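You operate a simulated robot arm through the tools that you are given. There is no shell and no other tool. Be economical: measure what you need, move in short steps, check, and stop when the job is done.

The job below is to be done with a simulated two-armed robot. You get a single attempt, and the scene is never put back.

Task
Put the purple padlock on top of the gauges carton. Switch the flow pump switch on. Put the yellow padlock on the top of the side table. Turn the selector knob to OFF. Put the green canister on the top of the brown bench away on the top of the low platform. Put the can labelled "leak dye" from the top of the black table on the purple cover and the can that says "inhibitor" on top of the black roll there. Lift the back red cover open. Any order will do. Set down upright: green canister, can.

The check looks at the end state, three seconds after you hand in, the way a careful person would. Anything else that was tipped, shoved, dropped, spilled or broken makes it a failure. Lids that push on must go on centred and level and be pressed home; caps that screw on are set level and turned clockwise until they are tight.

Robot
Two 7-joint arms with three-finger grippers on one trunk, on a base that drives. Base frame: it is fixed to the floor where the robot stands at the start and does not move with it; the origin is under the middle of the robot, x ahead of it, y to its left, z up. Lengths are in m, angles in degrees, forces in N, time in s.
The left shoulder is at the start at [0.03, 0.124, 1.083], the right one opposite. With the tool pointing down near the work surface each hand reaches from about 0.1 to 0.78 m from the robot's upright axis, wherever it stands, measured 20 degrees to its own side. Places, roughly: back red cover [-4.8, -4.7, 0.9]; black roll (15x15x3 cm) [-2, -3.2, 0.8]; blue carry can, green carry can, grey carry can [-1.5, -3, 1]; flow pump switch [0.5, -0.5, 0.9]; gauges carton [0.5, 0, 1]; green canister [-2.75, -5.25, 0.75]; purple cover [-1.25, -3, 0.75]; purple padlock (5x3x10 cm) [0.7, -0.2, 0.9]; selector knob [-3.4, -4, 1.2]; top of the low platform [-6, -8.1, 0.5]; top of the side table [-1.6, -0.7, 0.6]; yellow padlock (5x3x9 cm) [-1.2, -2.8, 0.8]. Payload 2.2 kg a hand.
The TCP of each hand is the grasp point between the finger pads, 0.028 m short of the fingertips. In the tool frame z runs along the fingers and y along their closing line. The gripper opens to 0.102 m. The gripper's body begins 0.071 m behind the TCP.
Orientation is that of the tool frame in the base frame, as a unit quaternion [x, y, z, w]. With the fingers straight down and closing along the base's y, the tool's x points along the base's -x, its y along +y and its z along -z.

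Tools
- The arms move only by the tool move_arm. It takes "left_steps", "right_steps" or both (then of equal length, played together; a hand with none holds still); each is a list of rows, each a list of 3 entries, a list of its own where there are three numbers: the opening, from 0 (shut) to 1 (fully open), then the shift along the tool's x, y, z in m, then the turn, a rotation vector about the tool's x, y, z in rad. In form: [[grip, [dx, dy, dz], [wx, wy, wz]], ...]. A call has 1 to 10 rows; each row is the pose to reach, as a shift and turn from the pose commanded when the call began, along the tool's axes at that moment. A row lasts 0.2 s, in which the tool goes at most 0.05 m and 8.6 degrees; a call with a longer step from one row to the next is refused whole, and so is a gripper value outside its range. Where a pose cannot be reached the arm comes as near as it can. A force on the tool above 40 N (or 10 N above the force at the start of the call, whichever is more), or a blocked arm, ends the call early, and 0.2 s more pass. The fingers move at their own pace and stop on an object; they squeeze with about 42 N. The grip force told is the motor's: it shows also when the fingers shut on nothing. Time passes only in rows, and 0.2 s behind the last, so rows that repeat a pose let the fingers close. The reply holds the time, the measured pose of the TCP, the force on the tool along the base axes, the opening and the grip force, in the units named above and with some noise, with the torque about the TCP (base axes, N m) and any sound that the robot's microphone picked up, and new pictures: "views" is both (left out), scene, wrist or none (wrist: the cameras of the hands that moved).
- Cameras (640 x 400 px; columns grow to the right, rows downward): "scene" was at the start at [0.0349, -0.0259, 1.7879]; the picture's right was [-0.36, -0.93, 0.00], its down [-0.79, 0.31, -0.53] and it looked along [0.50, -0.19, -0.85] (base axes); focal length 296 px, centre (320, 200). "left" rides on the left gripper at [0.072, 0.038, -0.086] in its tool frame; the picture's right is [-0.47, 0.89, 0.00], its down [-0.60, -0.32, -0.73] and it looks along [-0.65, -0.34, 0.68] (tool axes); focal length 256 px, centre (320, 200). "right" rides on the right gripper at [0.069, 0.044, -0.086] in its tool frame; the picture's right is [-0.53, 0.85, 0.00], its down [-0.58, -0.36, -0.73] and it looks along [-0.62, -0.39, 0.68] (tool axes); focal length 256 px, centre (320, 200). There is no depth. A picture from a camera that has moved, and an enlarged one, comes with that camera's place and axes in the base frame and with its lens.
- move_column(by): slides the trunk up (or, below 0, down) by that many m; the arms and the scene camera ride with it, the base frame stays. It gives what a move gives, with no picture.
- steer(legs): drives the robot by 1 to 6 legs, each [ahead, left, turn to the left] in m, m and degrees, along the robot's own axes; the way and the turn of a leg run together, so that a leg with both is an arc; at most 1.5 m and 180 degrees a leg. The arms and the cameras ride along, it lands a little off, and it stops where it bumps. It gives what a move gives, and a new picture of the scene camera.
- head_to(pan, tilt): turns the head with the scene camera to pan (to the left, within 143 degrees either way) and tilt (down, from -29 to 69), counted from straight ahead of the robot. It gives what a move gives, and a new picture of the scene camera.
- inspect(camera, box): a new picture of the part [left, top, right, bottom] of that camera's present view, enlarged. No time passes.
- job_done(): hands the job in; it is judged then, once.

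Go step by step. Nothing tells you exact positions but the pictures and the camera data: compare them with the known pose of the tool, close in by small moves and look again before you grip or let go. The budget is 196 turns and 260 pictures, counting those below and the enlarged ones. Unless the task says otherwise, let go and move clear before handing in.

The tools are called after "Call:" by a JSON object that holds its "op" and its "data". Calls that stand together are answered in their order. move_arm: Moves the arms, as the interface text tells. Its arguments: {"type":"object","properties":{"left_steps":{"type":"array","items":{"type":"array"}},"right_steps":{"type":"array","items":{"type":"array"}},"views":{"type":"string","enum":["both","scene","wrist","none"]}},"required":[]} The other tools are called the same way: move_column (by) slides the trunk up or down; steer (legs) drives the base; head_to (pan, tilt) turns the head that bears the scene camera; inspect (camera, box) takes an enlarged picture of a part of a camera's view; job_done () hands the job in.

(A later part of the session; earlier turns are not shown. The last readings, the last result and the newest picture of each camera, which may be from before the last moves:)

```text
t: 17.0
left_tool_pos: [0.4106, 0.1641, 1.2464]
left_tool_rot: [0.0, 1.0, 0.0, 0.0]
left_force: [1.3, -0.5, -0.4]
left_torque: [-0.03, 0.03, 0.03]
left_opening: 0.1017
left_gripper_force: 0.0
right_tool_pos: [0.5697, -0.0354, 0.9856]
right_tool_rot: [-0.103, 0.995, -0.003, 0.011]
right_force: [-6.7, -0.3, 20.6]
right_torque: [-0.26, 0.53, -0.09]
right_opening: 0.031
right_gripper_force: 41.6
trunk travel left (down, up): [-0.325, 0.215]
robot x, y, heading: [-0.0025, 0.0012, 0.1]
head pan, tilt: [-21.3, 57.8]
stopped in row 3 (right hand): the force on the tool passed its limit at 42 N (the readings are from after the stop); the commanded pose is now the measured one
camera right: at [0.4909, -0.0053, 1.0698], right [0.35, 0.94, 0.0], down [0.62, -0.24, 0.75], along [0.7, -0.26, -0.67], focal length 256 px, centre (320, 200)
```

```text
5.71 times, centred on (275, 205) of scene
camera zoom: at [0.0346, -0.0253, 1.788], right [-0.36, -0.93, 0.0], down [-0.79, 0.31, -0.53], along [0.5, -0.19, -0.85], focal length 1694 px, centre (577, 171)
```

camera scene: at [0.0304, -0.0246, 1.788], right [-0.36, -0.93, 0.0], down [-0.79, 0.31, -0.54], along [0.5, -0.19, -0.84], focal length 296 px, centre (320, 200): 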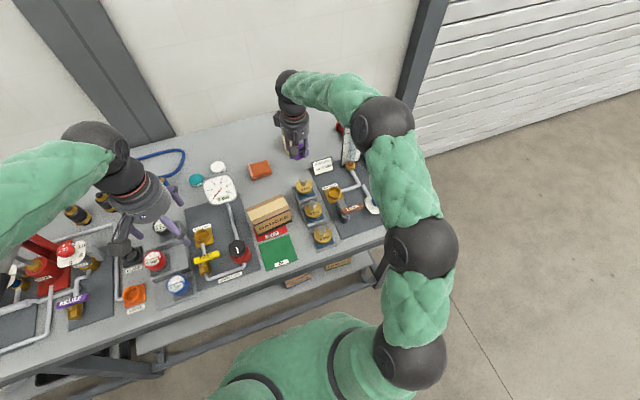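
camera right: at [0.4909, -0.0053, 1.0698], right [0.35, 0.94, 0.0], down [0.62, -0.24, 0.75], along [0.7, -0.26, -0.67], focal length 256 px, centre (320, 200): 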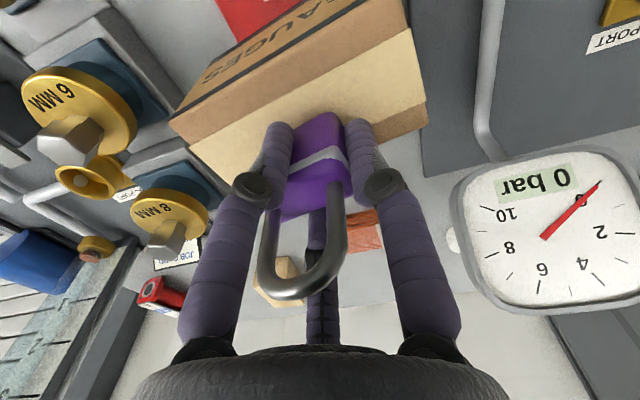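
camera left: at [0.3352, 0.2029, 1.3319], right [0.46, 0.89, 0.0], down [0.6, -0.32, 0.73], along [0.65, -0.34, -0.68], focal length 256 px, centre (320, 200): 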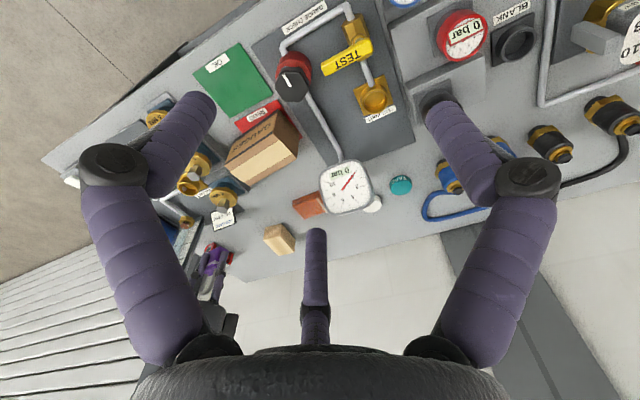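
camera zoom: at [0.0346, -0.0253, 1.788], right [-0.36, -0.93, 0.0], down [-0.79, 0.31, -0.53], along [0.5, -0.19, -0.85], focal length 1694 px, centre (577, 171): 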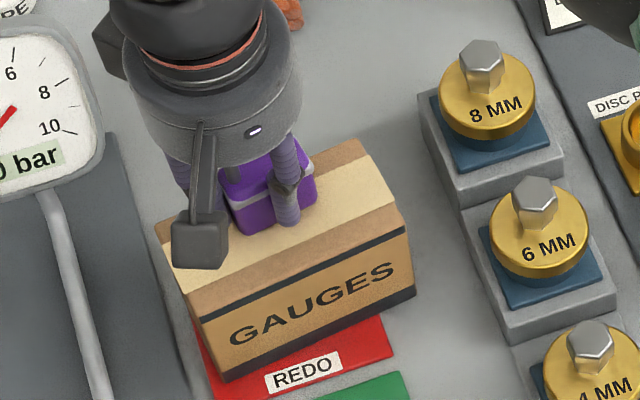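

Contact with the carton. I relieve the pressure slightly, then open.

Call:
{"op": "move_arm", "data": {"right_steps": [[0, [0.002, 0, -0.002], [0, 0, 0]], [0.4, [0.002, 0, -0.002], [0, 0, 0]], [0.6, [0.002, 0, -0.002], [0, 0, 0]], [1, [0.002, 0, -0.002], [0, 0, 0]], [1, [0.002, 0, -0.002], [0, 0, 0]]], "views": "wrist"}}

Call:
{"op": "inspect", "data": {"camera": "scene", "box": [240, 170, 310, 240]}}

```text
t: 18.2
left_tool_pos: [0.4104, 0.1651, 1.2453]
left_tool_rot: [0.0, 1.0, -0.001, -0.001]
left_force: [0.3, 0.0, 0.0]
left_torque: [0.02, 0.0, -0.01]
left_opening: 0.1021
left_gripper_force: 0.0
right_tool_pos: [0.5648, -0.0347, 0.9832]
right_tool_rot: [-0.104, 0.995, -0.002, 0.009]
right_force: [-0.4, -0.2, -0.2]
right_torque: [-0.02, -0.01, 0.02]
right_opening: 0.1022
right_gripper_force: 0.0
trunk travel left (down, up): [-0.325, 0.215]
robot x, y, heading: [-0.0009, 0.0012, 0.2]
head pan, tilt: [-21.3, 57.8]
camera right: at [0.4878, -0.0059, 1.0692], right [0.35, 0.94, 0.0], down [0.63, -0.24, 0.74], along [0.7, -0.26, -0.67], focal length 256 px, centre (320, 200)
```

right: 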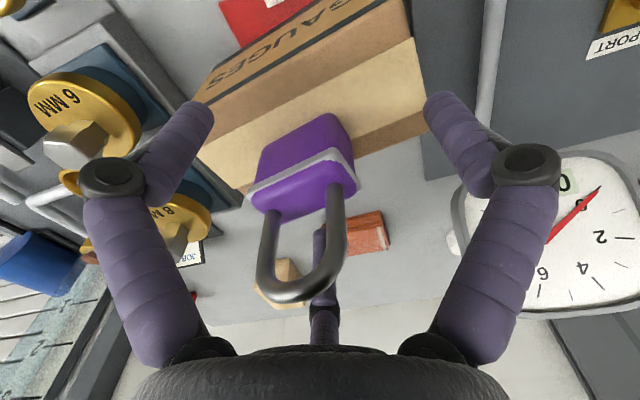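

```text
5.71 times, centred on (275, 205) of scene
camera zoom: at [0.0347, -0.0256, 1.7879], right [-0.36, -0.93, 0.0], down [-0.79, 0.31, -0.53], along [0.5, -0.19, -0.85], focal length 1694 px, centre (577, 171)
```

zoom: 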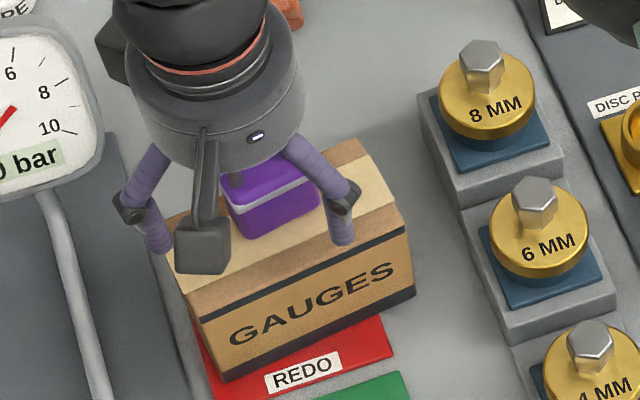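

The padlock stands on the carton. I raise the right hand straight up, draw both hands in, and then look around.

Call:
{"op": "move_arm", "data": {"right_steps": [[1, [0, 0, -0.05], [0, 0, 0.02]], [1, [0, 0, -0.1], [0, 0, 0.04]], [1, [0, 0, -0.15], [0, 0, 0.08]], [1, [0, 0, -0.2], [0, 0, 0.12]], [1, [0.045, -0.02, -0.21], [0, 0, 0.16]], [1, [0.09, -0.04, -0.21], [0, 0, 0.2]], [1, [0.135, -0.06, -0.21], [0, 0, 0.21]], [1, [0.175, -0.09, -0.21], [0, 0, 0.21]], [1, [0.2, -0.13, -0.21], [0, 0, 0.21]], [1, [0.22, -0.17, -0.21], [0, 0, 0.21]]], "views": "scene"}}

Call:
{"op": "head_to", "data": {"pan": -90, "tilt": 15}}

Call:
{"op": "head_to", "data": {"pan": -140, "tilt": 15}}

Call:
{"op": "head_to", "data": {"pan": 140, "tilt": 15}}

```text
refused: row 5 steps farther than a row can; nothing moved
```

```text
t: 19.6
left_tool_pos: [0.4122, 0.1645, 1.2463]
left_tool_rot: [0.0, 1.0, -0.001, 0.0]
left_force: [0.2, -0.3, 0.0]
left_torque: [-0.02, 0.02, 0.0]
left_opening: 0.102
left_gripper_force: 0.2
right_tool_pos: [0.5657, -0.0361, 0.9836]
right_tool_rot: [-0.104, 0.995, -0.003, 0.009]
right_force: [0.0, 0.8, -0.1]
right_torque: [-0.01, -0.01, -0.01]
right_opening: 0.102
right_gripper_force: 0.0
trunk travel left (down, up): [-0.325, 0.215]
robot x, y, heading: [-0.001, -0.0012, -0.3]
head pan, tilt: [-90.0, 15.0]
camera scene: at [-0.0296, -0.0939, 1.8515], right [-1.0, 0.0, 0.0], down [0.0, 0.26, -0.97], along [0.0, -0.97, -0.26], focal length 296 px, centre (320, 200)
```

scene: 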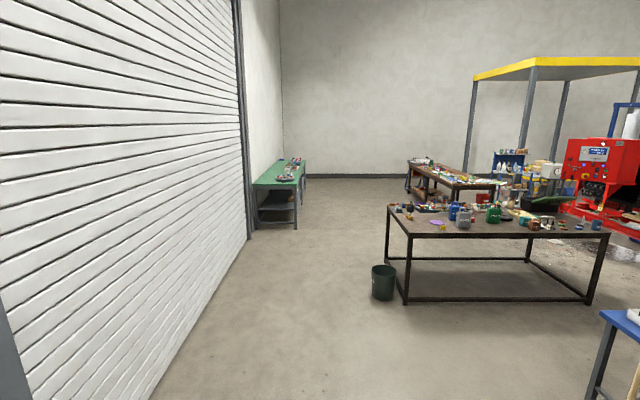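

```text
t: 20.7
left_tool_pos: [0.4116, 0.1647, 1.246]
left_tool_rot: [0.0, 1.0, 0.0, 0.0]
left_force: [-0.3, -0.2, 0.0]
left_torque: [-0.02, -0.01, 0.0]
left_opening: 0.1021
left_gripper_force: 0.2
right_tool_pos: [0.5654, -0.0354, 0.9838]
right_tool_rot: [-0.104, 0.995, -0.002, 0.009]
right_force: [0.8, -0.1, -0.3]
right_torque: [0.04, -0.02, 0.01]
right_opening: 0.102
right_gripper_force: 0.1
trunk travel left (down, up): [-0.325, 0.215]
robot x, y, heading: [-0.0033, -0.0034, 0.1]
head pan, tilt: [-140.0, 15.0]
camera scene: at [-0.1012, -0.0606, 1.8516], right [-0.64, 0.77, 0.0], down [0.2, 0.17, -0.97], along [-0.74, -0.62, -0.26], focal length 296 px, centre (320, 200)
```

scene: 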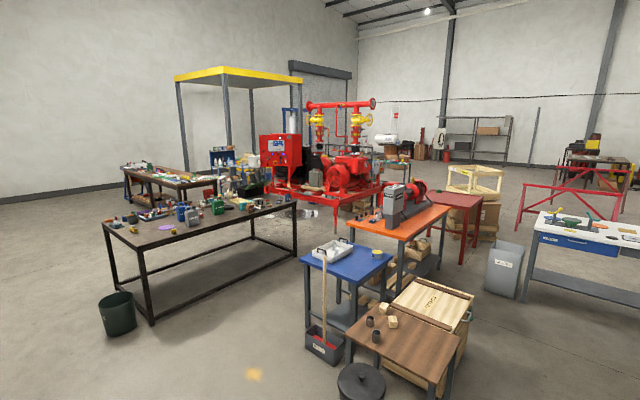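

```text
t: 24.6
left_tool_pos: [0.4119, 0.1648, 1.2455]
left_tool_rot: [0.0, 1.0, 0.0, 0.0]
left_force: [0.2, -0.8, 0.2]
left_torque: [0.0, -0.02, -0.01]
left_opening: 0.1018
left_gripper_force: 0.0
right_tool_pos: [0.5655, -0.0349, 0.9832]
right_tool_rot: [-0.105, 0.994, -0.002, 0.009]
right_force: [-0.1, 0.2, -0.2]
right_torque: [0.03, 0.02, -0.01]
right_opening: 0.102
right_gripper_force: 0.0
trunk travel left (down, up): [-0.325, 0.215]
robot x, y, heading: [-0.0007, 0.001, 0.2]
head pan, tilt: [140.0, 15.0]
camera scene: at [-0.1013, 0.0596, 1.8516], right [0.64, 0.77, 0.0], down [0.2, -0.17, -0.97], along [-0.74, 0.62, -0.26], focal length 296 px, centre (320, 200)
```

scene: 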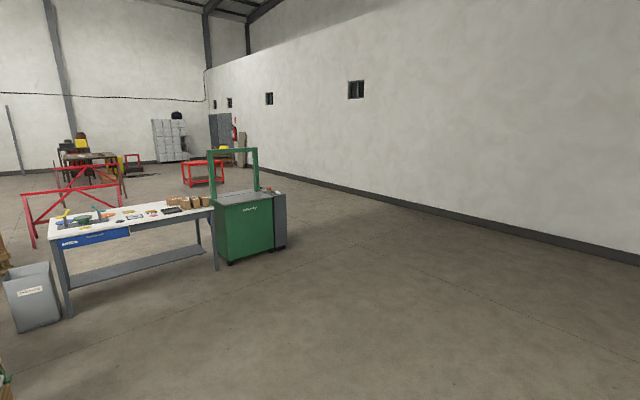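

Now retract the right hand with smaller steps.

Call:
{"op": "move_arm", "data": {"right_steps": [[1, [0, 0, -0.045], [0, 0, 0.02]], [1, [0, 0, -0.09], [0, 0, 0.04]], [1, [0, 0, -0.135], [0, 0, 0.08]], [1, [0, 0, -0.18], [0, 0, 0.12]], [1, [0.03, -0.01, -0.21], [0, 0, 0.16]], [1, [0.07, -0.03, -0.21], [0, 0, 0.2]], [1, [0.11, -0.05, -0.21], [0, 0, 0.21]], [1, [0.145, -0.08, -0.21], [0, 0, 0.21]], [1, [0.175, -0.115, -0.21], [0, 0, 0.21]], [1, [0.2, -0.15, -0.21], [0, 0, 0.21]]], "views": "none"}}

Call:
{"op": "head_to", "data": {"pan": 0, "tilt": 45}}

Call:
{"op": "head_to", "data": {"pan": -125, "tilt": 25}}

Call:
{"op": "inspect", "data": {"camera": "scene", "box": [120, 100, 440, 300]}}

```text
t: 26.8
left_tool_pos: [0.4098, 0.1641, 1.2459]
left_tool_rot: [0.0, 1.0, 0.0, 0.0]
left_force: [0.7, -0.4, 0.0]
left_torque: [0.02, -0.05, 0.03]
left_opening: 0.1021
left_gripper_force: 0.1
right_tool_pos: [0.3961, -0.2251, 1.1917]
right_tool_rot: [0.001, 1.0, -0.002, 0.009]
right_force: [-0.4, -1.0, -0.5]
right_torque: [0.01, -0.06, -0.03]
right_opening: 0.1019
right_gripper_force: 0.0
trunk travel left (down, up): [-0.325, 0.215]
robot x, y, heading: [0.0027, 0.0013, -0.1]
head pan, tilt: [140.0, 15.0]
```

```text
t: 29.0
left_tool_pos: [0.4113, 0.1642, 1.2459]
left_tool_rot: [0.0, 1.0, 0.0, 0.001]
left_force: [-0.6, -0.7, 0.3]
left_torque: [-0.03, -0.01, 0.03]
left_opening: 0.1019
left_gripper_force: 0.0
right_tool_pos: [0.3963, -0.2223, 1.1927]
right_tool_rot: [0.001, 1.0, -0.002, 0.01]
right_force: [0.3, 0.2, 0.2]
right_torque: [-0.01, -0.01, 0.0]
right_opening: 0.1021
right_gripper_force: 0.0
trunk travel left (down, up): [-0.325, 0.215]
robot x, y, heading: [-0.0028, 0.0034, -0.2]
head pan, tilt: [0.0, 45.0]
camera scene: at [0.0514, -0.0005, 1.8047], right [0.0, -1.0, 0.0], down [-0.71, 0.0, -0.71], along [0.71, 0.0, -0.71], focal length 296 px, centre (320, 200)
```

scene: 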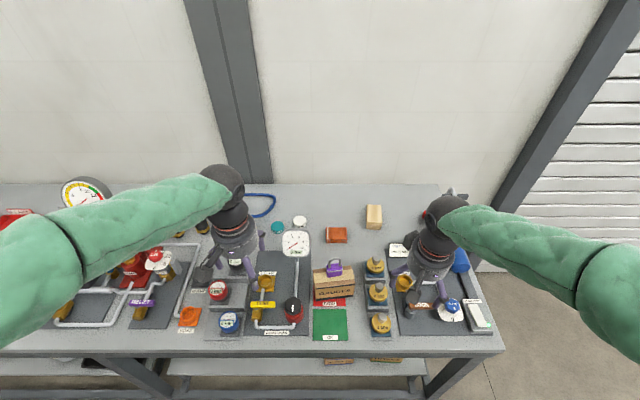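

```text
t: 31.1
left_tool_pos: [0.4112, 0.1635, 1.2465]
left_tool_rot: [0.0, 1.0, 0.0, 0.0]
left_force: [-0.4, -1.5, -0.9]
left_torque: [-0.01, 0.04, 0.0]
left_opening: 0.1021
left_gripper_force: 0.1
right_tool_pos: [0.3962, -0.2243, 1.192]
right_tool_rot: [0.001, 1.0, -0.001, 0.01]
right_force: [-0.6, 0.7, 0.2]
right_torque: [0.02, 0.02, 0.0]
right_opening: 0.1021
right_gripper_force: 0.0
trunk travel left (down, up): [-0.325, 0.215]
robot x, y, heading: [0.0007, -0.0008, 0.0]
head pan, tilt: [-125.0, 25.0]
camera scene: at [-0.0827, -0.0761, 1.8353], right [-0.82, 0.57, 0.0], down [0.24, 0.35, -0.91], along [-0.52, -0.74, -0.42], focal length 296 px, centre (320, 200)
```

scene: 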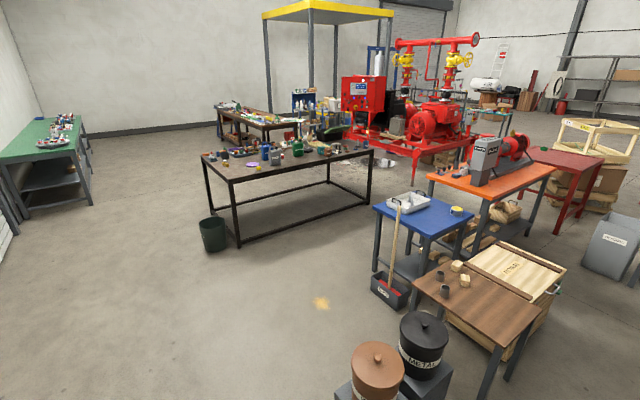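

```text
2.00 times, centred on (280, 200) of scene
camera zoom: at [-0.0827, -0.0761, 1.8353], right [-0.82, 0.57, 0.0], down [0.24, 0.35, -0.91], along [-0.52, -0.74, -0.42], focal length 593 px, centre (400, 200)
```

zoom: 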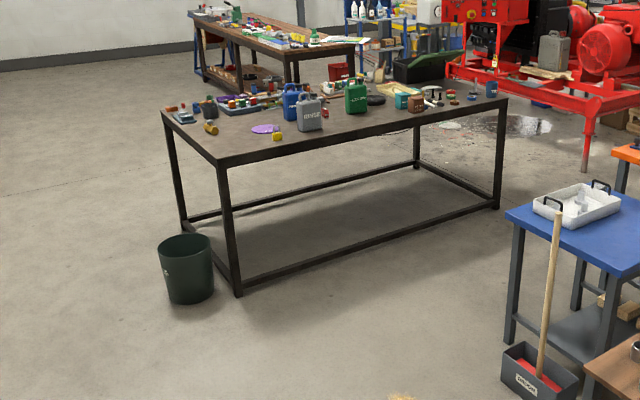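

The yellow padlock and cans are on the black table at about (-2, -3.4), with the side table (brown) at about (-1.6, -0.6). I'll back away, turn right and drive to the black table.

Call:
{"op": "steer", "data": {"legs": [[-0.35, 0, 0], [0, 0, -90], [1.5, 0, 0], [0.6, 0, 0], [0, -0.9, 0]]}}

Call:
{"op": "head_to", "data": {"pan": 0, "tilt": 40}}

Call:
{"op": "inspect", "data": {"camera": "scene", "box": [80, 60, 560, 300]}}

```text
t: 51.4
left_tool_pos: [-1.0558, -2.505, 1.2454]
left_tool_rot: [0.701, 0.713, 0.0, 0.001]
left_force: [-0.3, 0.8, -1.2]
left_torque: [-0.04, -0.02, -0.01]
left_opening: 0.1022
left_gripper_force: 0.0
right_tool_pos: [-1.444, -2.4969, 1.1916]
right_tool_rot: [0.702, 0.712, -0.009, 0.006]
right_force: [0.0, 0.0, -0.4]
right_torque: [-0.03, -0.04, 0.03]
right_opening: 0.1019
right_gripper_force: 0.1
trunk travel left (down, up): [-0.325, 0.215]
robot x, y, heading: [-1.225, -2.0968, -88.9]
head pan, tilt: [-125.0, 25.0]
camera scene: at [-1.3045, -2.0154, 1.8353], right [0.56, 0.83, 0.0], down [0.35, -0.24, -0.91], along [-0.75, 0.51, -0.42], focal length 296 px, centre (320, 200)
```

scene: 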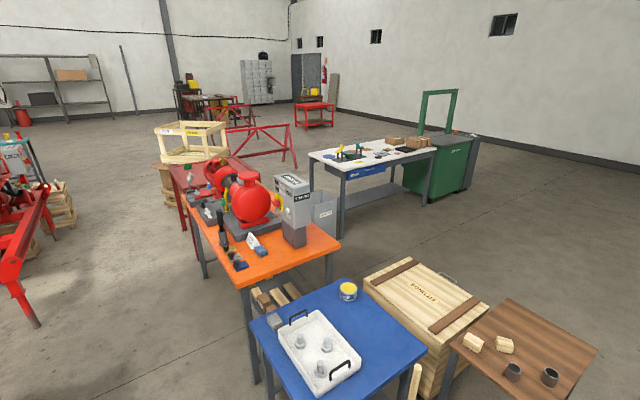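

```text
t: 53.5
left_tool_pos: [-1.0565, -2.5035, 1.2467]
left_tool_rot: [0.701, 0.713, 0.0, -0.001]
left_force: [0.0, 0.1, -0.5]
left_torque: [0.0, -0.03, -0.03]
left_opening: 0.102
left_gripper_force: 0.0
right_tool_pos: [-1.4443, -2.4969, 1.192]
right_tool_rot: [0.703, 0.711, -0.007, 0.006]
right_force: [-0.6, 0.7, -0.7]
right_torque: [-0.03, -0.01, 0.01]
right_opening: 0.1017
right_gripper_force: 0.0
trunk travel left (down, up): [-0.325, 0.215]
robot x, y, heading: [-1.2288, -2.0991, -89.1]
head pan, tilt: [0.0, 40.0]
camera scene: at [-1.2262, -2.1519, 1.812], right [-1.0, -0.02, 0.0], down [-0.01, 0.64, -0.77], along [0.01, -0.77, -0.64], focal length 296 px, centre (320, 200)
```

scene: 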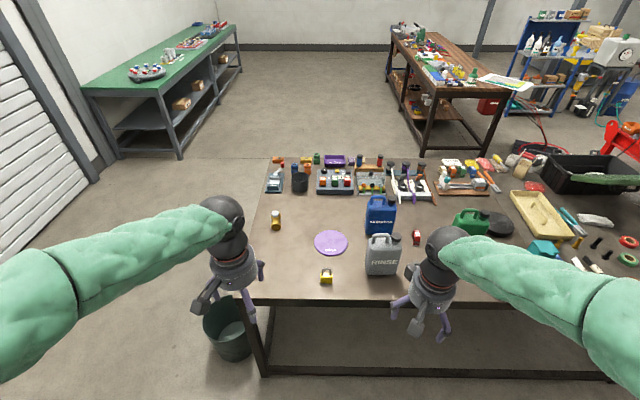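

```text
1.33 times, centred on (320, 180) of scene
camera zoom: at [-1.2262, -2.1519, 1.812], right [-1.0, -0.02, 0.0], down [-0.01, 0.64, -0.77], along [0.01, -0.77, -0.64], focal length 395 px, centre (320, 227)
```

zoom: 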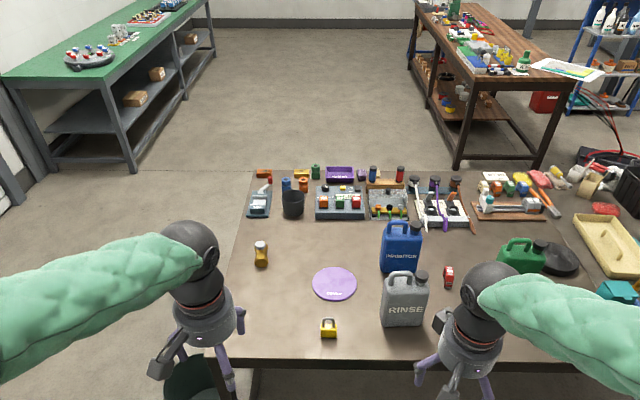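

Call:
{"op": "inspect", "data": {"camera": "scene", "box": [340, 180, 540, 290]}}

Call:
{"op": "inspect", "data": {"camera": "scene", "box": [240, 150, 500, 290]}}

```text
3.20 times, centred on (440, 235) of scene
camera zoom: at [-1.2262, -2.1519, 1.812], right [-1.0, -0.02, 0.0], down [-0.01, 0.64, -0.77], along [0.01, -0.77, -0.64], focal length 949 px, centre (-64, 88)
```

zoom: 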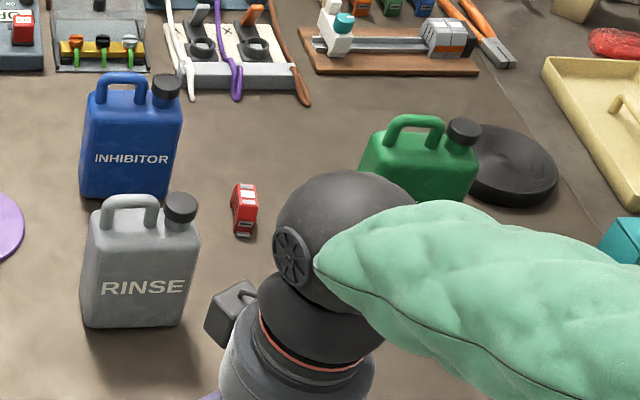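

```text
2.46 times, centred on (370, 220) of scene
camera zoom: at [-1.2262, -2.1519, 1.812], right [-1.0, -0.02, 0.0], down [-0.01, 0.64, -0.77], along [0.01, -0.77, -0.64], focal length 730 px, centre (197, 151)
```

zoom: 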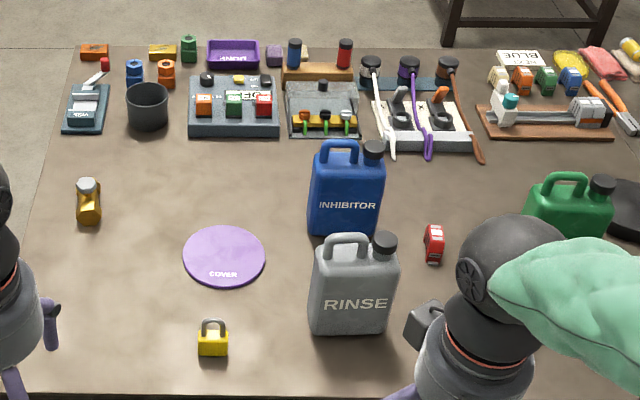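

Blue says INHIBITOR, grey RINSE, so green should be LEAK DYE (I'll verify). I drive closer, in front of the green can, watching clearance.

Call:
{"op": "steer", "data": {"legs": [[0, -0.5, -0.9], [0.3, 0, 0]]}}

```text
t: 58.1
left_tool_pos: [-1.5703, -2.813, 1.2461]
left_tool_rot: [0.708, 0.707, 0.0, 0.0]
left_force: [0.6, 1.0, -0.2]
left_torque: [0.04, -0.01, 0.02]
left_opening: 0.102
left_gripper_force: 0.0
right_tool_pos: [-1.9582, -2.7974, 1.1918]
right_tool_rot: [0.709, 0.706, -0.008, 0.004]
right_force: [0.6, 0.3, 0.3]
right_torque: [0.03, 0.03, -0.02]
right_opening: 0.102
right_gripper_force: 0.1
trunk travel left (down, up): [-0.325, 0.215]
robot x, y, heading: [-1.7327, -2.4006, -90.3]
head pan, tilt: [0.0, 40.0]
camera scene: at [-1.7338, -2.4576, 1.812], right [-1.0, 0.0, 0.0], down [0.0, 0.64, -0.77], along [0.0, -0.77, -0.64], focal length 296 px, centre (320, 200)
```

scene: 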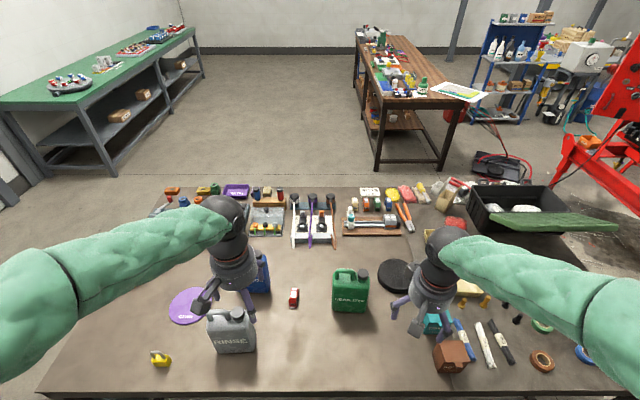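

Call:
{"op": "inspect", "data": {"camera": "scene", "box": [310, 240, 430, 330]}}

Call:
{"op": "inspect", "data": {"camera": "right", "box": [0, 0, 640, 400]}}

Call:
{"op": "inspect", "data": {"camera": "left", "box": [0, 0, 640, 400]}}

```text
4.44 times, centred on (370, 285) of scene
camera zoom: at [-1.7338, -2.4576, 1.812], right [-1.0, 0.0, 0.0], down [0.0, 0.64, -0.77], along [0.0, -0.77, -0.64], focal length 1318 px, centre (98, -178)
```

zoom: 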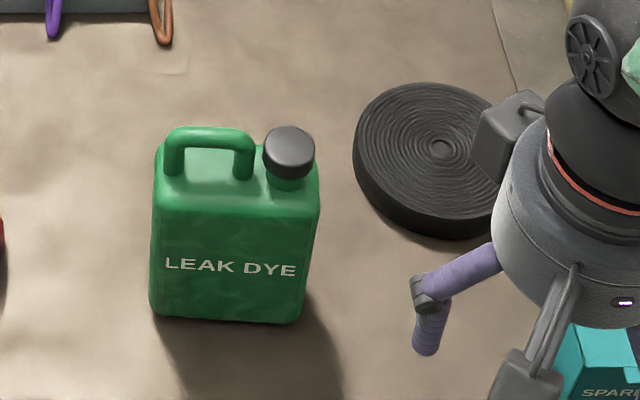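

```text
1.00 times, centred on (320, 200) of right (not enlarged: the box is as wide or as high as the picture)
camera zoom: at [-1.9144, -2.7262, 1.2775], right [0.84, -0.54, 0.01], down [-0.36, -0.56, 0.74], along [-0.4, -0.63, -0.67], focal length 256 px, centre (320, 200)
```

zoom: 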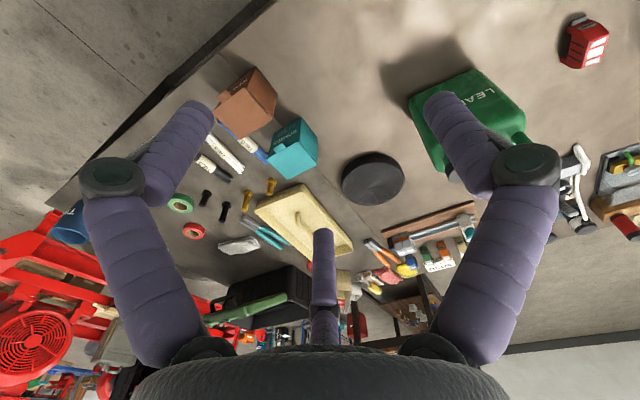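

```text
1.00 times, centred on (320, 200) of left (not enlarged: the box is as wide or as high as the picture)
camera zoom: at [-1.5324, -2.7419, 1.3309], right [0.88, -0.47, 0.0], down [-0.32, -0.6, 0.73], along [-0.34, -0.65, -0.68], focal length 256 px, centre (320, 200)
```

zoom: 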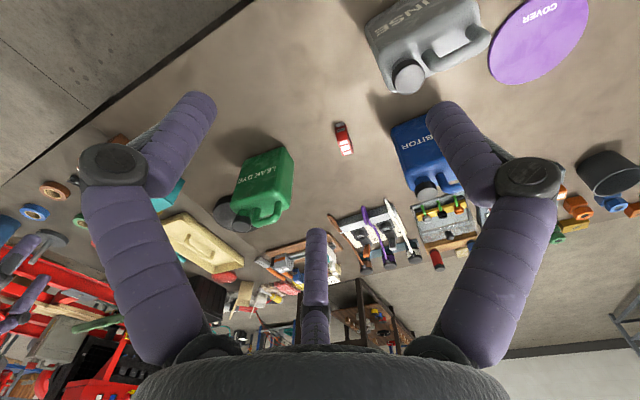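

Call:
{"op": "inspect", "data": {"camera": "left", "box": [205, 135, 305, 245]}}

```text
3.64 times, centred on (255, 190) of left
camera zoom: at [-1.5324, -2.7419, 1.3309], right [0.88, -0.47, 0.0], down [-0.32, -0.6, 0.73], along [-0.34, -0.65, -0.68], focal length 931 px, centre (556, 236)
```

zoom: 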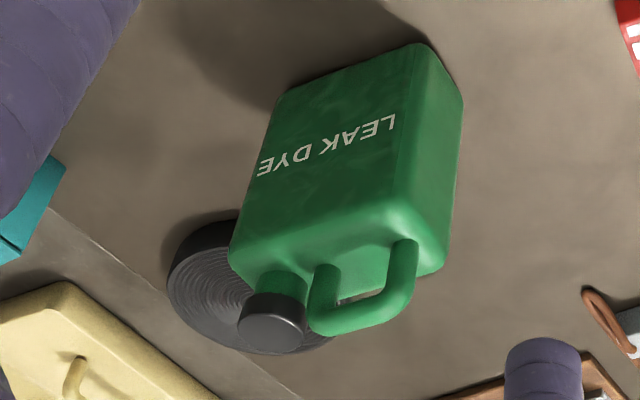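

LEAK DYE is confirmed on green. I place its handle bar at about (-1.816, -3.051, 1.015) running along x, so I turn the hand 90° and bring it above.

Call:
{"op": "move_arm", "data": {"right_steps": [[0.6, [-0.025, 0.014, 0], [0, 0, -0.149]], [0.5, [-0.05, 0.028, 0], [0, 0, -0.298]], [0.4, [-0.076, 0.043, 0], [0, 0, -0.447]], [0.4, [-0.101, 0.057, 0], [0, 0, -0.596]], [0.4, [-0.127, 0.072, 0], [0, 0, -0.745]], [0.4, [-0.152, 0.086, 0], [0, 0, -0.894]], [0.4, [-0.178, 0.1, 0], [0, 0, -1.043]], [0.4, [-0.203, 0.115, 0], [0, 0, -1.192]], [0.4, [-0.229, 0.129, 0], [0, 0, -1.341]], [0.4, [-0.254, 0.143, 0], [0, 0, -1.49]]]}}

```text
t: 60.3
left_tool_pos: [-1.5698, -2.8125, 1.2453]
left_tool_rot: [0.709, 0.706, -0.001, 0.0]
left_force: [-0.4, -0.7, -1.1]
left_torque: [-0.02, -0.01, 0.02]
left_opening: 0.102
left_gripper_force: 0.0
right_tool_pos: [-1.8164, -3.0523, 1.195]
right_tool_rot: [0.043, 0.999, -0.009, -0.002]
right_force: [-0.5, -0.6, 0.4]
right_torque: [0.05, 0.0, 0.02]
right_opening: 0.0409
right_gripper_force: 0.0
trunk travel left (down, up): [-0.325, 0.215]
robot x, y, heading: [-1.7381, -2.4019, -90.0]
head pan, tilt: [0.0, 40.0]
camera scene: at [-1.7329, -2.458, 1.8119], right [-1.0, 0.0, 0.0], down [0.0, 0.64, -0.77], along [0.0, -0.77, -0.64], focal length 296 px, centre (320, 200)
camera right: at [-1.8806, -3.0014, 1.2816], right [0.6, 0.8, -0.02], down [0.55, -0.4, 0.74], along [0.58, -0.45, -0.68], focal length 256 px, centre (320, 200)
```

scene: 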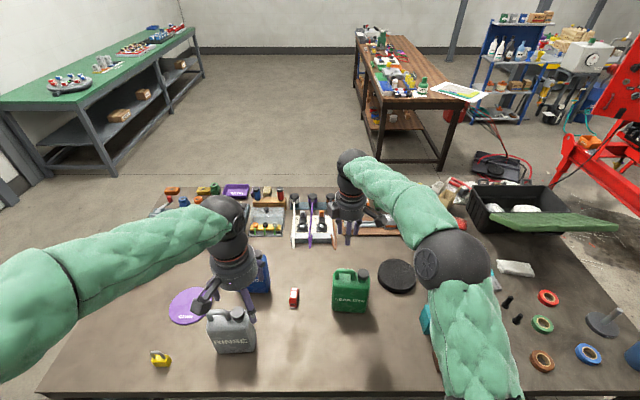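
right: 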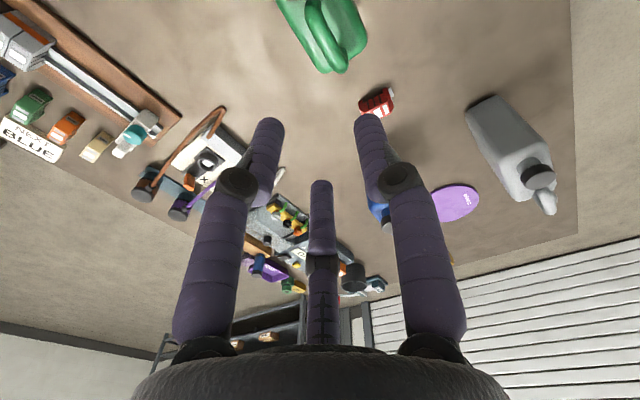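

Call:
{"op": "move_arm", "data": {"right_steps": [[0.4, [0, 0, 0.03], [0, 0, -0.08]], [0.4, [0, 0, 0.07], [0, 0, -0.08]], [0.4, [0, 0, 0.1], [0, 0, -0.08]]], "views": "wrist"}}

Call:
{"op": "inspect", "data": {"camera": "scene", "box": [290, 180, 430, 320]}}

```text
t: 61.1
left_tool_pos: [-1.5703, -2.8128, 1.2463]
left_tool_rot: [0.708, 0.707, 0.0, 0.0]
left_force: [0.5, 0.1, -0.5]
left_torque: [0.04, 0.01, 0.01]
left_opening: 0.1018
left_gripper_force: 0.0
right_tool_pos: [-1.8183, -3.0554, 1.0962]
right_tool_rot: [0.003, 1.0, -0.009, -0.002]
right_force: [-0.1, -1.0, 0.2]
right_torque: [0.01, 0.01, 0.01]
right_opening: 0.0408
right_gripper_force: 0.0
trunk travel left (down, up): [-0.325, 0.215]
robot x, y, heading: [-1.7362, -2.4, -90.1]
head pan, tilt: [0.0, 40.0]
camera right: at [-1.8856, -3.0071, 1.1828], right [0.54, 0.84, -0.02], down [0.58, -0.35, 0.74], along [0.61, -0.41, -0.68], focal length 256 px, centre (320, 200)
```

right: 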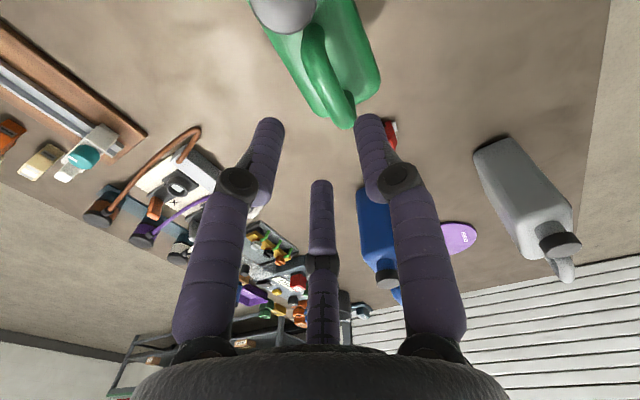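

```text
2.86 times, centred on (360, 250) of scene
camera zoom: at [-1.7337, -2.4573, 1.812], right [-1.0, 0.0, 0.0], down [0.0, 0.64, -0.77], along [0.0, -0.77, -0.64], focal length 847 px, centre (206, 57)
```

zoom: 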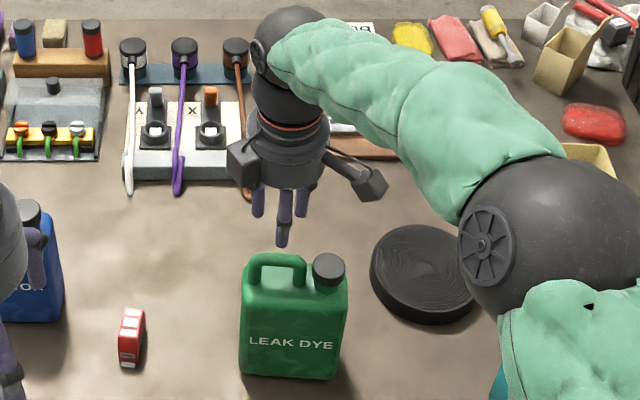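

Call:
{"op": "move_arm", "data": {"right_steps": [[0.45, [0.002, 0.011, 0.01], [0, 0, 0]], [0.45, [0.002, 0.011, 0.04], [0, 0, 0]]], "views": "wrist"}}

Call:
{"op": "inspect", "data": {"camera": "scene", "box": [310, 220, 390, 300]}}

```text
t: 61.7
left_tool_pos: [-1.571, -2.8129, 1.2447]
left_tool_rot: [0.708, 0.706, 0.0, 0.0]
left_force: [-1.2, -0.5, -0.6]
left_torque: [0.04, -0.02, -0.01]
left_opening: 0.1021
left_gripper_force: 0.1
right_tool_pos: [-1.8202, -3.0433, 1.0556]
right_tool_rot: [0.003, 1.0, -0.009, -0.001]
right_force: [1.5, -0.6, 0.0]
right_torque: [0.02, -0.01, -0.01]
right_opening: 0.0459
right_gripper_force: 0.1
trunk travel left (down, up): [-0.325, 0.215]
robot x, y, heading: [-1.7337, -2.3986, -90.3]
head pan, tilt: [0.0, 40.0]
camera right: at [-1.8882, -2.997, 1.1426], right [0.54, 0.84, -0.02], down [0.58, -0.35, 0.74], along [0.61, -0.41, -0.68], focal length 256 px, centre (320, 200)
```

right: 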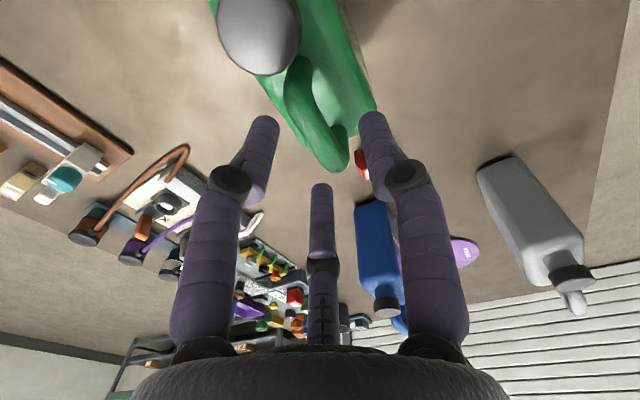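

```text
5.00 times, centred on (350, 260) of scene
camera zoom: at [-1.7336, -2.4582, 1.8119], right [-1.0, 0.0, 0.0], down [0.0, 0.64, -0.77], along [0.0, -0.77, -0.64], focal length 1482 px, centre (170, -100)
```

zoom: 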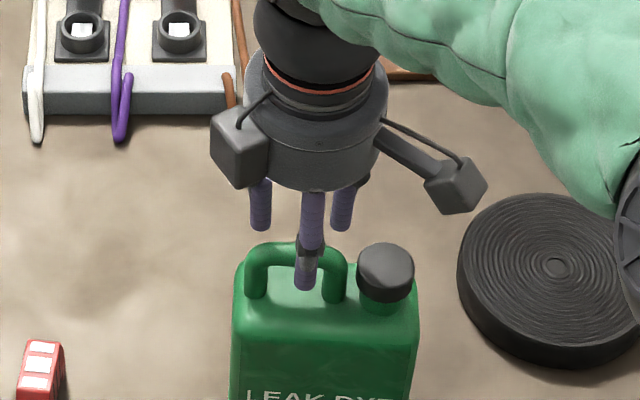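

Call:
{"op": "move_arm", "data": {"right_steps": [[0.45, [0, 0.004, 0.02], [0, 0, 0]], [0.45, [0, 0.004, 0.042], [0, 0, 0]], [0, [0, 0.004, 0.042], [0, 0, 0]], [0, [0, 0.004, 0.042], [0, 0, 0]], [0, [0, 0.004, 0.042], [0, 0, 0]]], "views": "wrist"}}

Call:
{"op": "inspect", "data": {"camera": "scene", "box": [310, 220, 390, 300]}}

```text
t: 62.9
left_tool_pos: [-1.5698, -2.8144, 1.2454]
left_tool_rot: [0.707, 0.707, 0.0, 0.0]
left_force: [-0.3, -0.7, 0.0]
left_torque: [0.0, 0.0, -0.05]
left_opening: 0.102
left_gripper_force: 0.1
right_tool_pos: [-1.8205, -3.0402, 1.0128]
right_tool_rot: [0.004, 1.0, -0.008, -0.002]
right_force: [-1.1, -0.6, -10.3]
right_torque: [-0.01, -0.17, 0.0]
right_opening: 0.0246
right_gripper_force: 42.0
trunk travel left (down, up): [-0.325, 0.215]
robot x, y, heading: [-1.7357, -2.3982, -90.5]
head pan, tilt: [0.0, 40.0]
camera right: at [-1.8889, -2.9929, 1.0999], right [0.54, 0.84, -0.02], down [0.58, -0.36, 0.73], along [0.61, -0.41, -0.68], focal length 256 px, centre (320, 200)
```

right: 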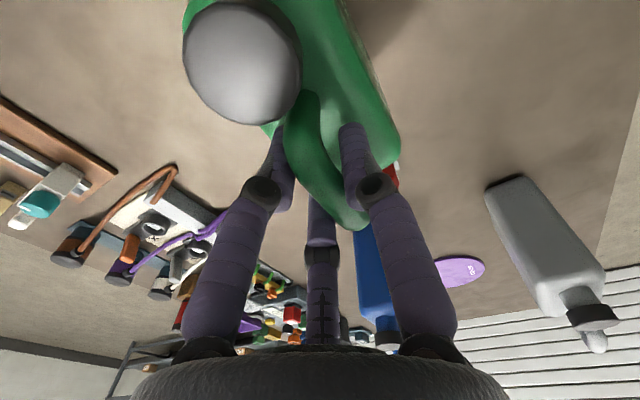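

```text
5.00 times, centred on (350, 260) of scene
camera zoom: at [-1.7339, -2.4574, 1.8119], right [-1.0, 0.0, 0.0], down [0.0, 0.64, -0.77], along [0.0, -0.77, -0.64], focal length 1482 px, centre (170, -100)
```

zoom: 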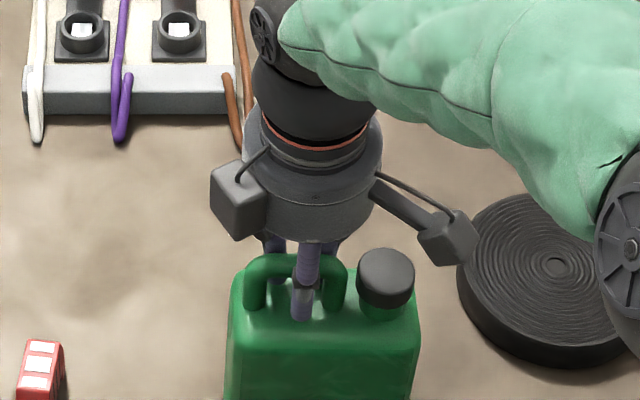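

Handle gripped. I lift straight up 0.16 m.

Call:
{"op": "move_arm", "data": {"right_steps": [[0, [0, 0, -0.01], [0, 0, 0]], [0, [0, 0, -0.04], [0, 0, 0]], [0, [0, 0, -0.08], [0, 0, 0]], [0, [0, 0, -0.12], [0, 0, 0]], [0, [0, 0, -0.16], [0, 0, 0]], [0, [0, 0, -0.17], [0, 0, 0]]]}}

```text
t: 64.3
left_tool_pos: [-1.5703, -2.8134, 1.2442]
left_tool_rot: [0.708, 0.706, 0.001, 0.0]
left_force: [0.0, -0.8, 0.1]
left_torque: [0.03, 0.0, 0.0]
left_opening: 0.1019
left_gripper_force: 0.0
right_tool_pos: [-1.8202, -3.0399, 1.1831]
right_tool_rot: [0.004, 1.0, -0.008, -0.001]
right_force: [0.6, -0.6, -10.9]
right_torque: [-0.05, -0.2, 0.0]
right_opening: 0.0245
right_gripper_force: 41.9
trunk travel left (down, up): [-0.325, 0.215]
robot x, y, heading: [-1.7328, -2.4035, -89.9]
head pan, tilt: [0.0, 40.0]
camera scene: at [-1.734, -2.4581, 1.8119], right [-1.0, 0.0, 0.0], down [0.0, 0.64, -0.77], along [0.0, -0.77, -0.64], focal length 296 px, centre (320, 200)
camera right: at [-1.8879, -2.9918, 1.2697], right [0.54, 0.84, -0.02], down [0.58, -0.36, 0.74], along [0.61, -0.41, -0.68], focal length 256 px, centre (320, 200)
```

scene: 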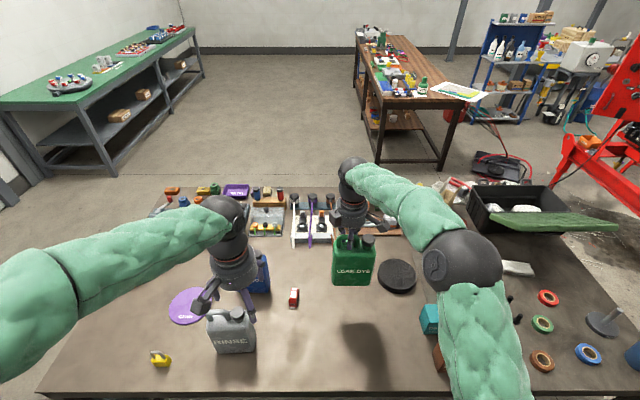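
right: 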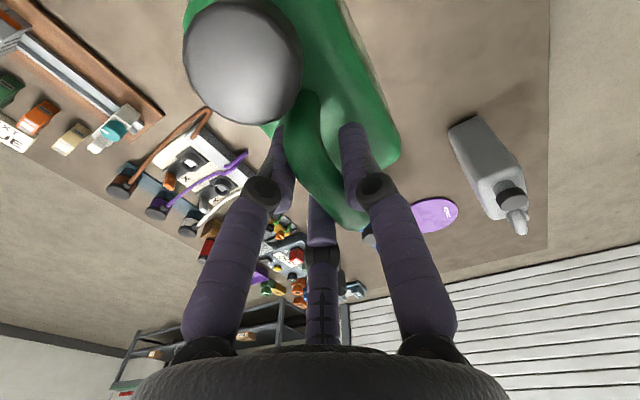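

The can hangs level (about 1.1 kg). I back off from the table, strafe left and return to place it on the purple cover.

Call:
{"op": "steer", "data": {"legs": [[-0.35, 0, 0], [0, 0.48, 0], [0.34, 0, 0]]}}

```text
t: 70.9
left_tool_pos: [-1.0899, -2.7984, 1.2458]
left_tool_rot: [0.708, 0.706, 0.0, 0.0]
left_force: [-0.3, 0.2, 0.6]
left_torque: [0.02, -0.01, 0.01]
left_opening: 0.1021
left_gripper_force: 0.0
right_tool_pos: [-1.3378, -3.0255, 1.1821]
right_tool_rot: [0.003, 1.0, -0.008, -0.001]
right_force: [0.1, 0.0, -11.0]
right_torque: [-0.24, -0.19, 0.0]
right_opening: 0.0237
right_gripper_force: 41.8
trunk travel left (down, up): [-0.325, 0.215]
robot x, y, heading: [-1.2573, -2.3889, -90.4]
head pan, tilt: [0.0, 40.0]
camera scene: at [-1.254, -2.4447, 1.8119], right [-1.0, 0.0, 0.0], down [0.0, 0.64, -0.77], along [0.0, -0.77, -0.64], focal length 296 px, centre (320, 200)
```

scene: 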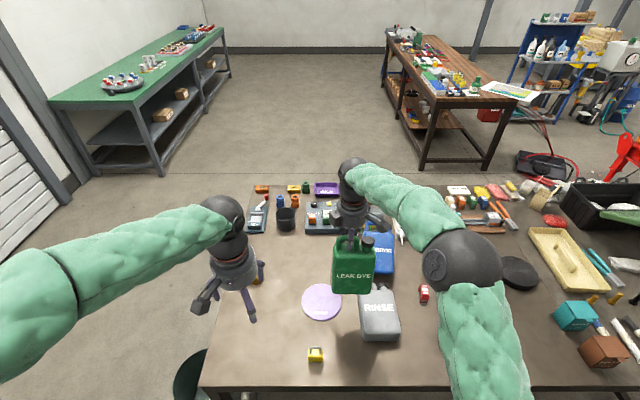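

Call:
{"op": "move_arm", "data": {"right_steps": [[0, [-0.032, -0.007, 0], [0, 0, 0]], [0, [-0.064, -0.014, 0], [0, 0, 0]], [0, [-0.095, -0.0215, 0], [0, 0, 0]], [0, [-0.095, -0.0215, 0.05], [0, 0, 0]], [0, [-0.095, -0.0215, 0.1], [0, 0, 0]], [0, [-0.095, -0.0215, 0.12], [0, 0, 0]]]}}

Call:
{"op": "inspect", "data": {"camera": "scene", "box": [260, 200, 400, 340]}}

Call:
{"op": "inspect", "data": {"camera": "left", "box": [0, 0, 640, 400]}}

```text
t: 72.3
left_tool_pos: [-1.0903, -2.7996, 1.247]
left_tool_rot: [0.707, 0.707, 0.0, 0.0]
left_force: [0.4, 0.4, 0.1]
left_torque: [-0.03, -0.01, 0.02]
left_opening: 0.102
left_gripper_force: 0.0
right_tool_pos: [-1.2445, -3.049, 1.0614]
right_tool_rot: [0.003, 1.0, -0.008, -0.002]
right_force: [-0.6, 0.8, -10.6]
right_torque: [-0.25, -0.21, -0.04]
right_opening: 0.0237
right_gripper_force: 41.8
trunk travel left (down, up): [-0.325, 0.215]
robot x, y, heading: [-1.2525, -2.3863, -90.2]
head pan, tilt: [0.0, 40.0]
camera scene: at [-1.2541, -2.4441, 1.8119], right [-1.0, 0.0, 0.0], down [0.0, 0.64, -0.77], along [0.0, -0.77, -0.64], focal length 296 px, centre (320, 200)
camera right: at [-1.3125, -3.0022, 1.1483], right [0.54, 0.84, -0.02], down [0.58, -0.36, 0.73], along [0.61, -0.4, -0.68], focal length 256 px, centre (320, 200)
```

scene: 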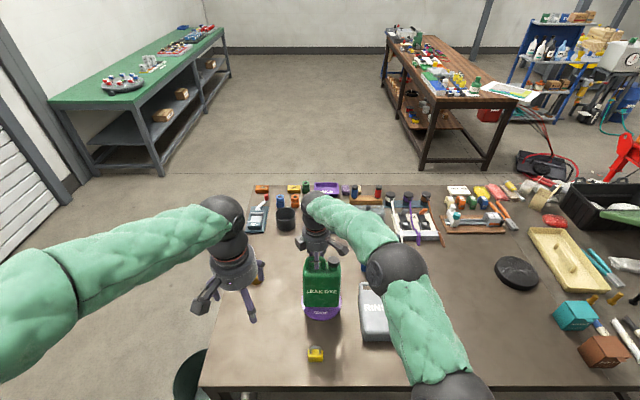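
right: 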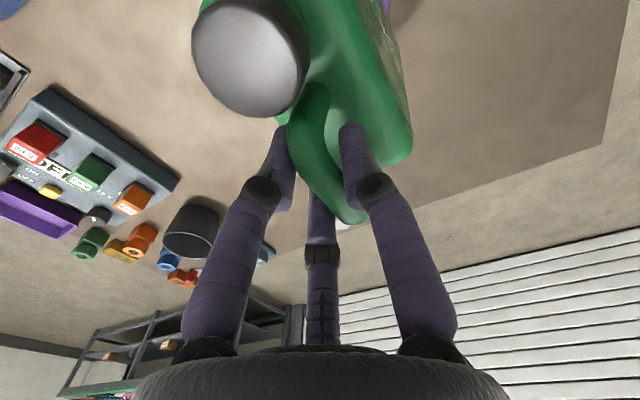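

```text
2.86 times, centred on (330, 270) of scene
camera zoom: at [-1.2541, -2.4441, 1.8119], right [-1.0, 0.0, 0.0], down [0.0, 0.64, -0.77], along [0.0, -0.77, -0.64], focal length 847 px, centre (291, 0)
```

zoom: 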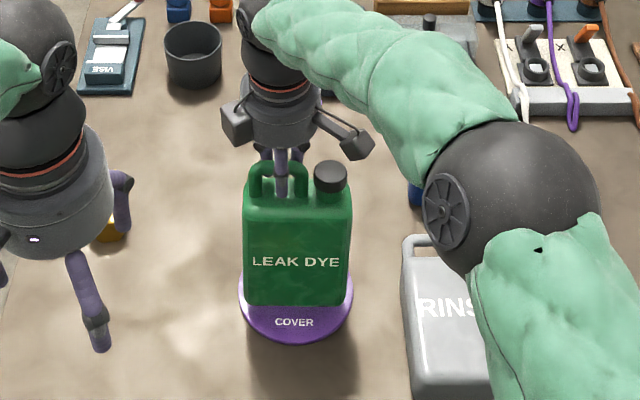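

```text
1.00 times, centred on (320, 200) of left (not enlarged: the box is as wide or as high as the picture)
camera zoom: at [-1.0522, -2.728, 1.3309], right [0.89, -0.47, 0.0], down [-0.32, -0.6, 0.73], along [-0.34, -0.65, -0.68], focal length 256 px, centre (320, 200)
```

zoom: 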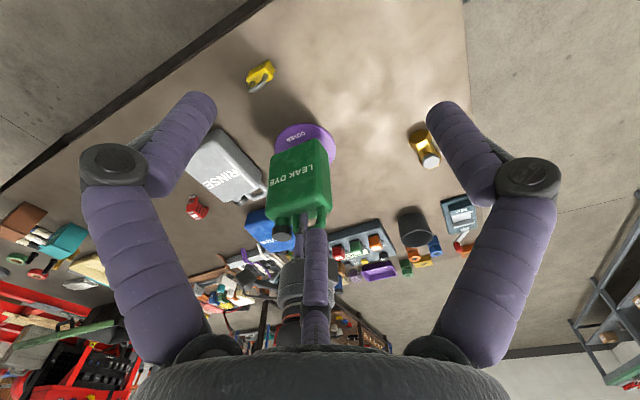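

Call:
{"op": "move_arm", "data": {"right_steps": [[0, [0, -0.006, 0.015], [0, 0, 0]], [0, [0, -0.006, 0.03], [0, 0, 0]], [0, [0, -0.006, 0.036], [0, 0, 0]], [0, [0, -0.006, 0.04], [0, 0, 0]]]}}

Call:
{"op": "inspect", "data": {"camera": "scene", "box": [280, 230, 370, 330]}}

Call:
{"op": "inspect", "data": {"camera": "left", "box": [250, 110, 350, 240]}}

```text
t: 73.3
left_tool_pos: [-1.0898, -2.7991, 1.2461]
left_tool_rot: [0.708, 0.707, 0.0, 0.0]
left_force: [-0.2, 1.0, 0.2]
left_torque: [-0.03, -0.01, 0.05]
left_opening: 0.1019
left_gripper_force: 0.0
right_tool_pos: [-1.2439, -3.0546, 1.0255]
right_tool_rot: [0.002, 1.0, -0.009, -0.002]
right_force: [0.8, 1.8, -2.0]
right_torque: [0.05, 0.34, -0.1]
right_opening: 0.0237
right_gripper_force: 42.0
trunk travel left (down, up): [-0.325, 0.215]
robot x, y, heading: [-1.2543, -2.3879, -90.2]
head pan, tilt: [0.0, 40.0]
camera scene: at [-1.2537, -2.4423, 1.8121], right [-1.0, 0.0, 0.0], down [0.0, 0.64, -0.77], along [0.0, -0.77, -0.64], focal length 296 px, centre (320, 200)
camera right: at [-1.3125, -3.0084, 1.1109], right [0.54, 0.84, -0.02], down [0.58, -0.35, 0.74], along [0.61, -0.41, -0.68], focal length 256 px, centre (320, 200)
```

scene: 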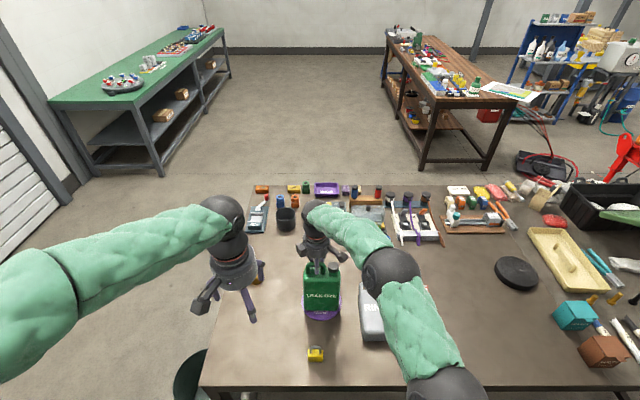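
right: 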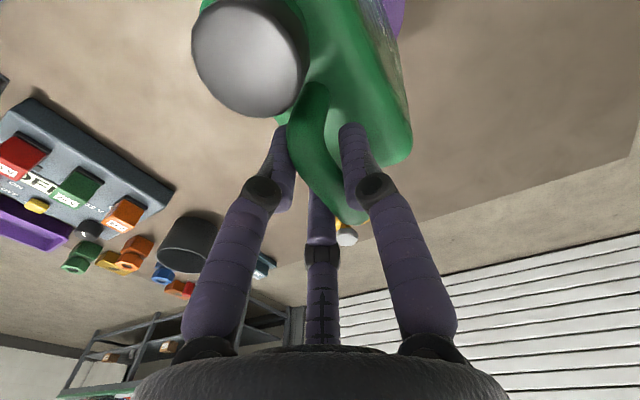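

```text
4.00 times, centred on (325, 280) of scene
camera zoom: at [-1.2537, -2.4423, 1.8121], right [-1.0, 0.0, 0.0], down [0.0, 0.64, -0.77], along [0.0, -0.77, -0.64], focal length 1186 px, centre (300, -120)
```

zoom: 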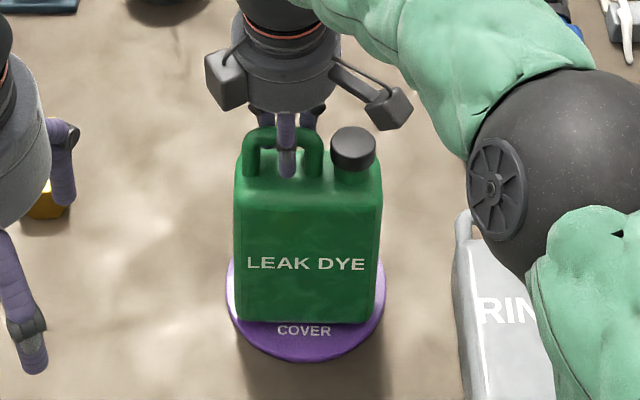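

```text
3.08 times, centred on (300, 175) of left
camera zoom: at [-1.0519, -2.7267, 1.3313], right [0.88, -0.47, 0.0], down [-0.32, -0.6, 0.73], along [-0.34, -0.65, -0.68], focal length 788 px, centre (382, 277)
```

zoom: 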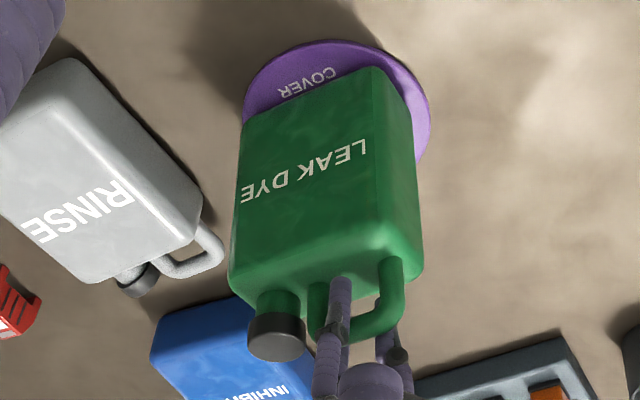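

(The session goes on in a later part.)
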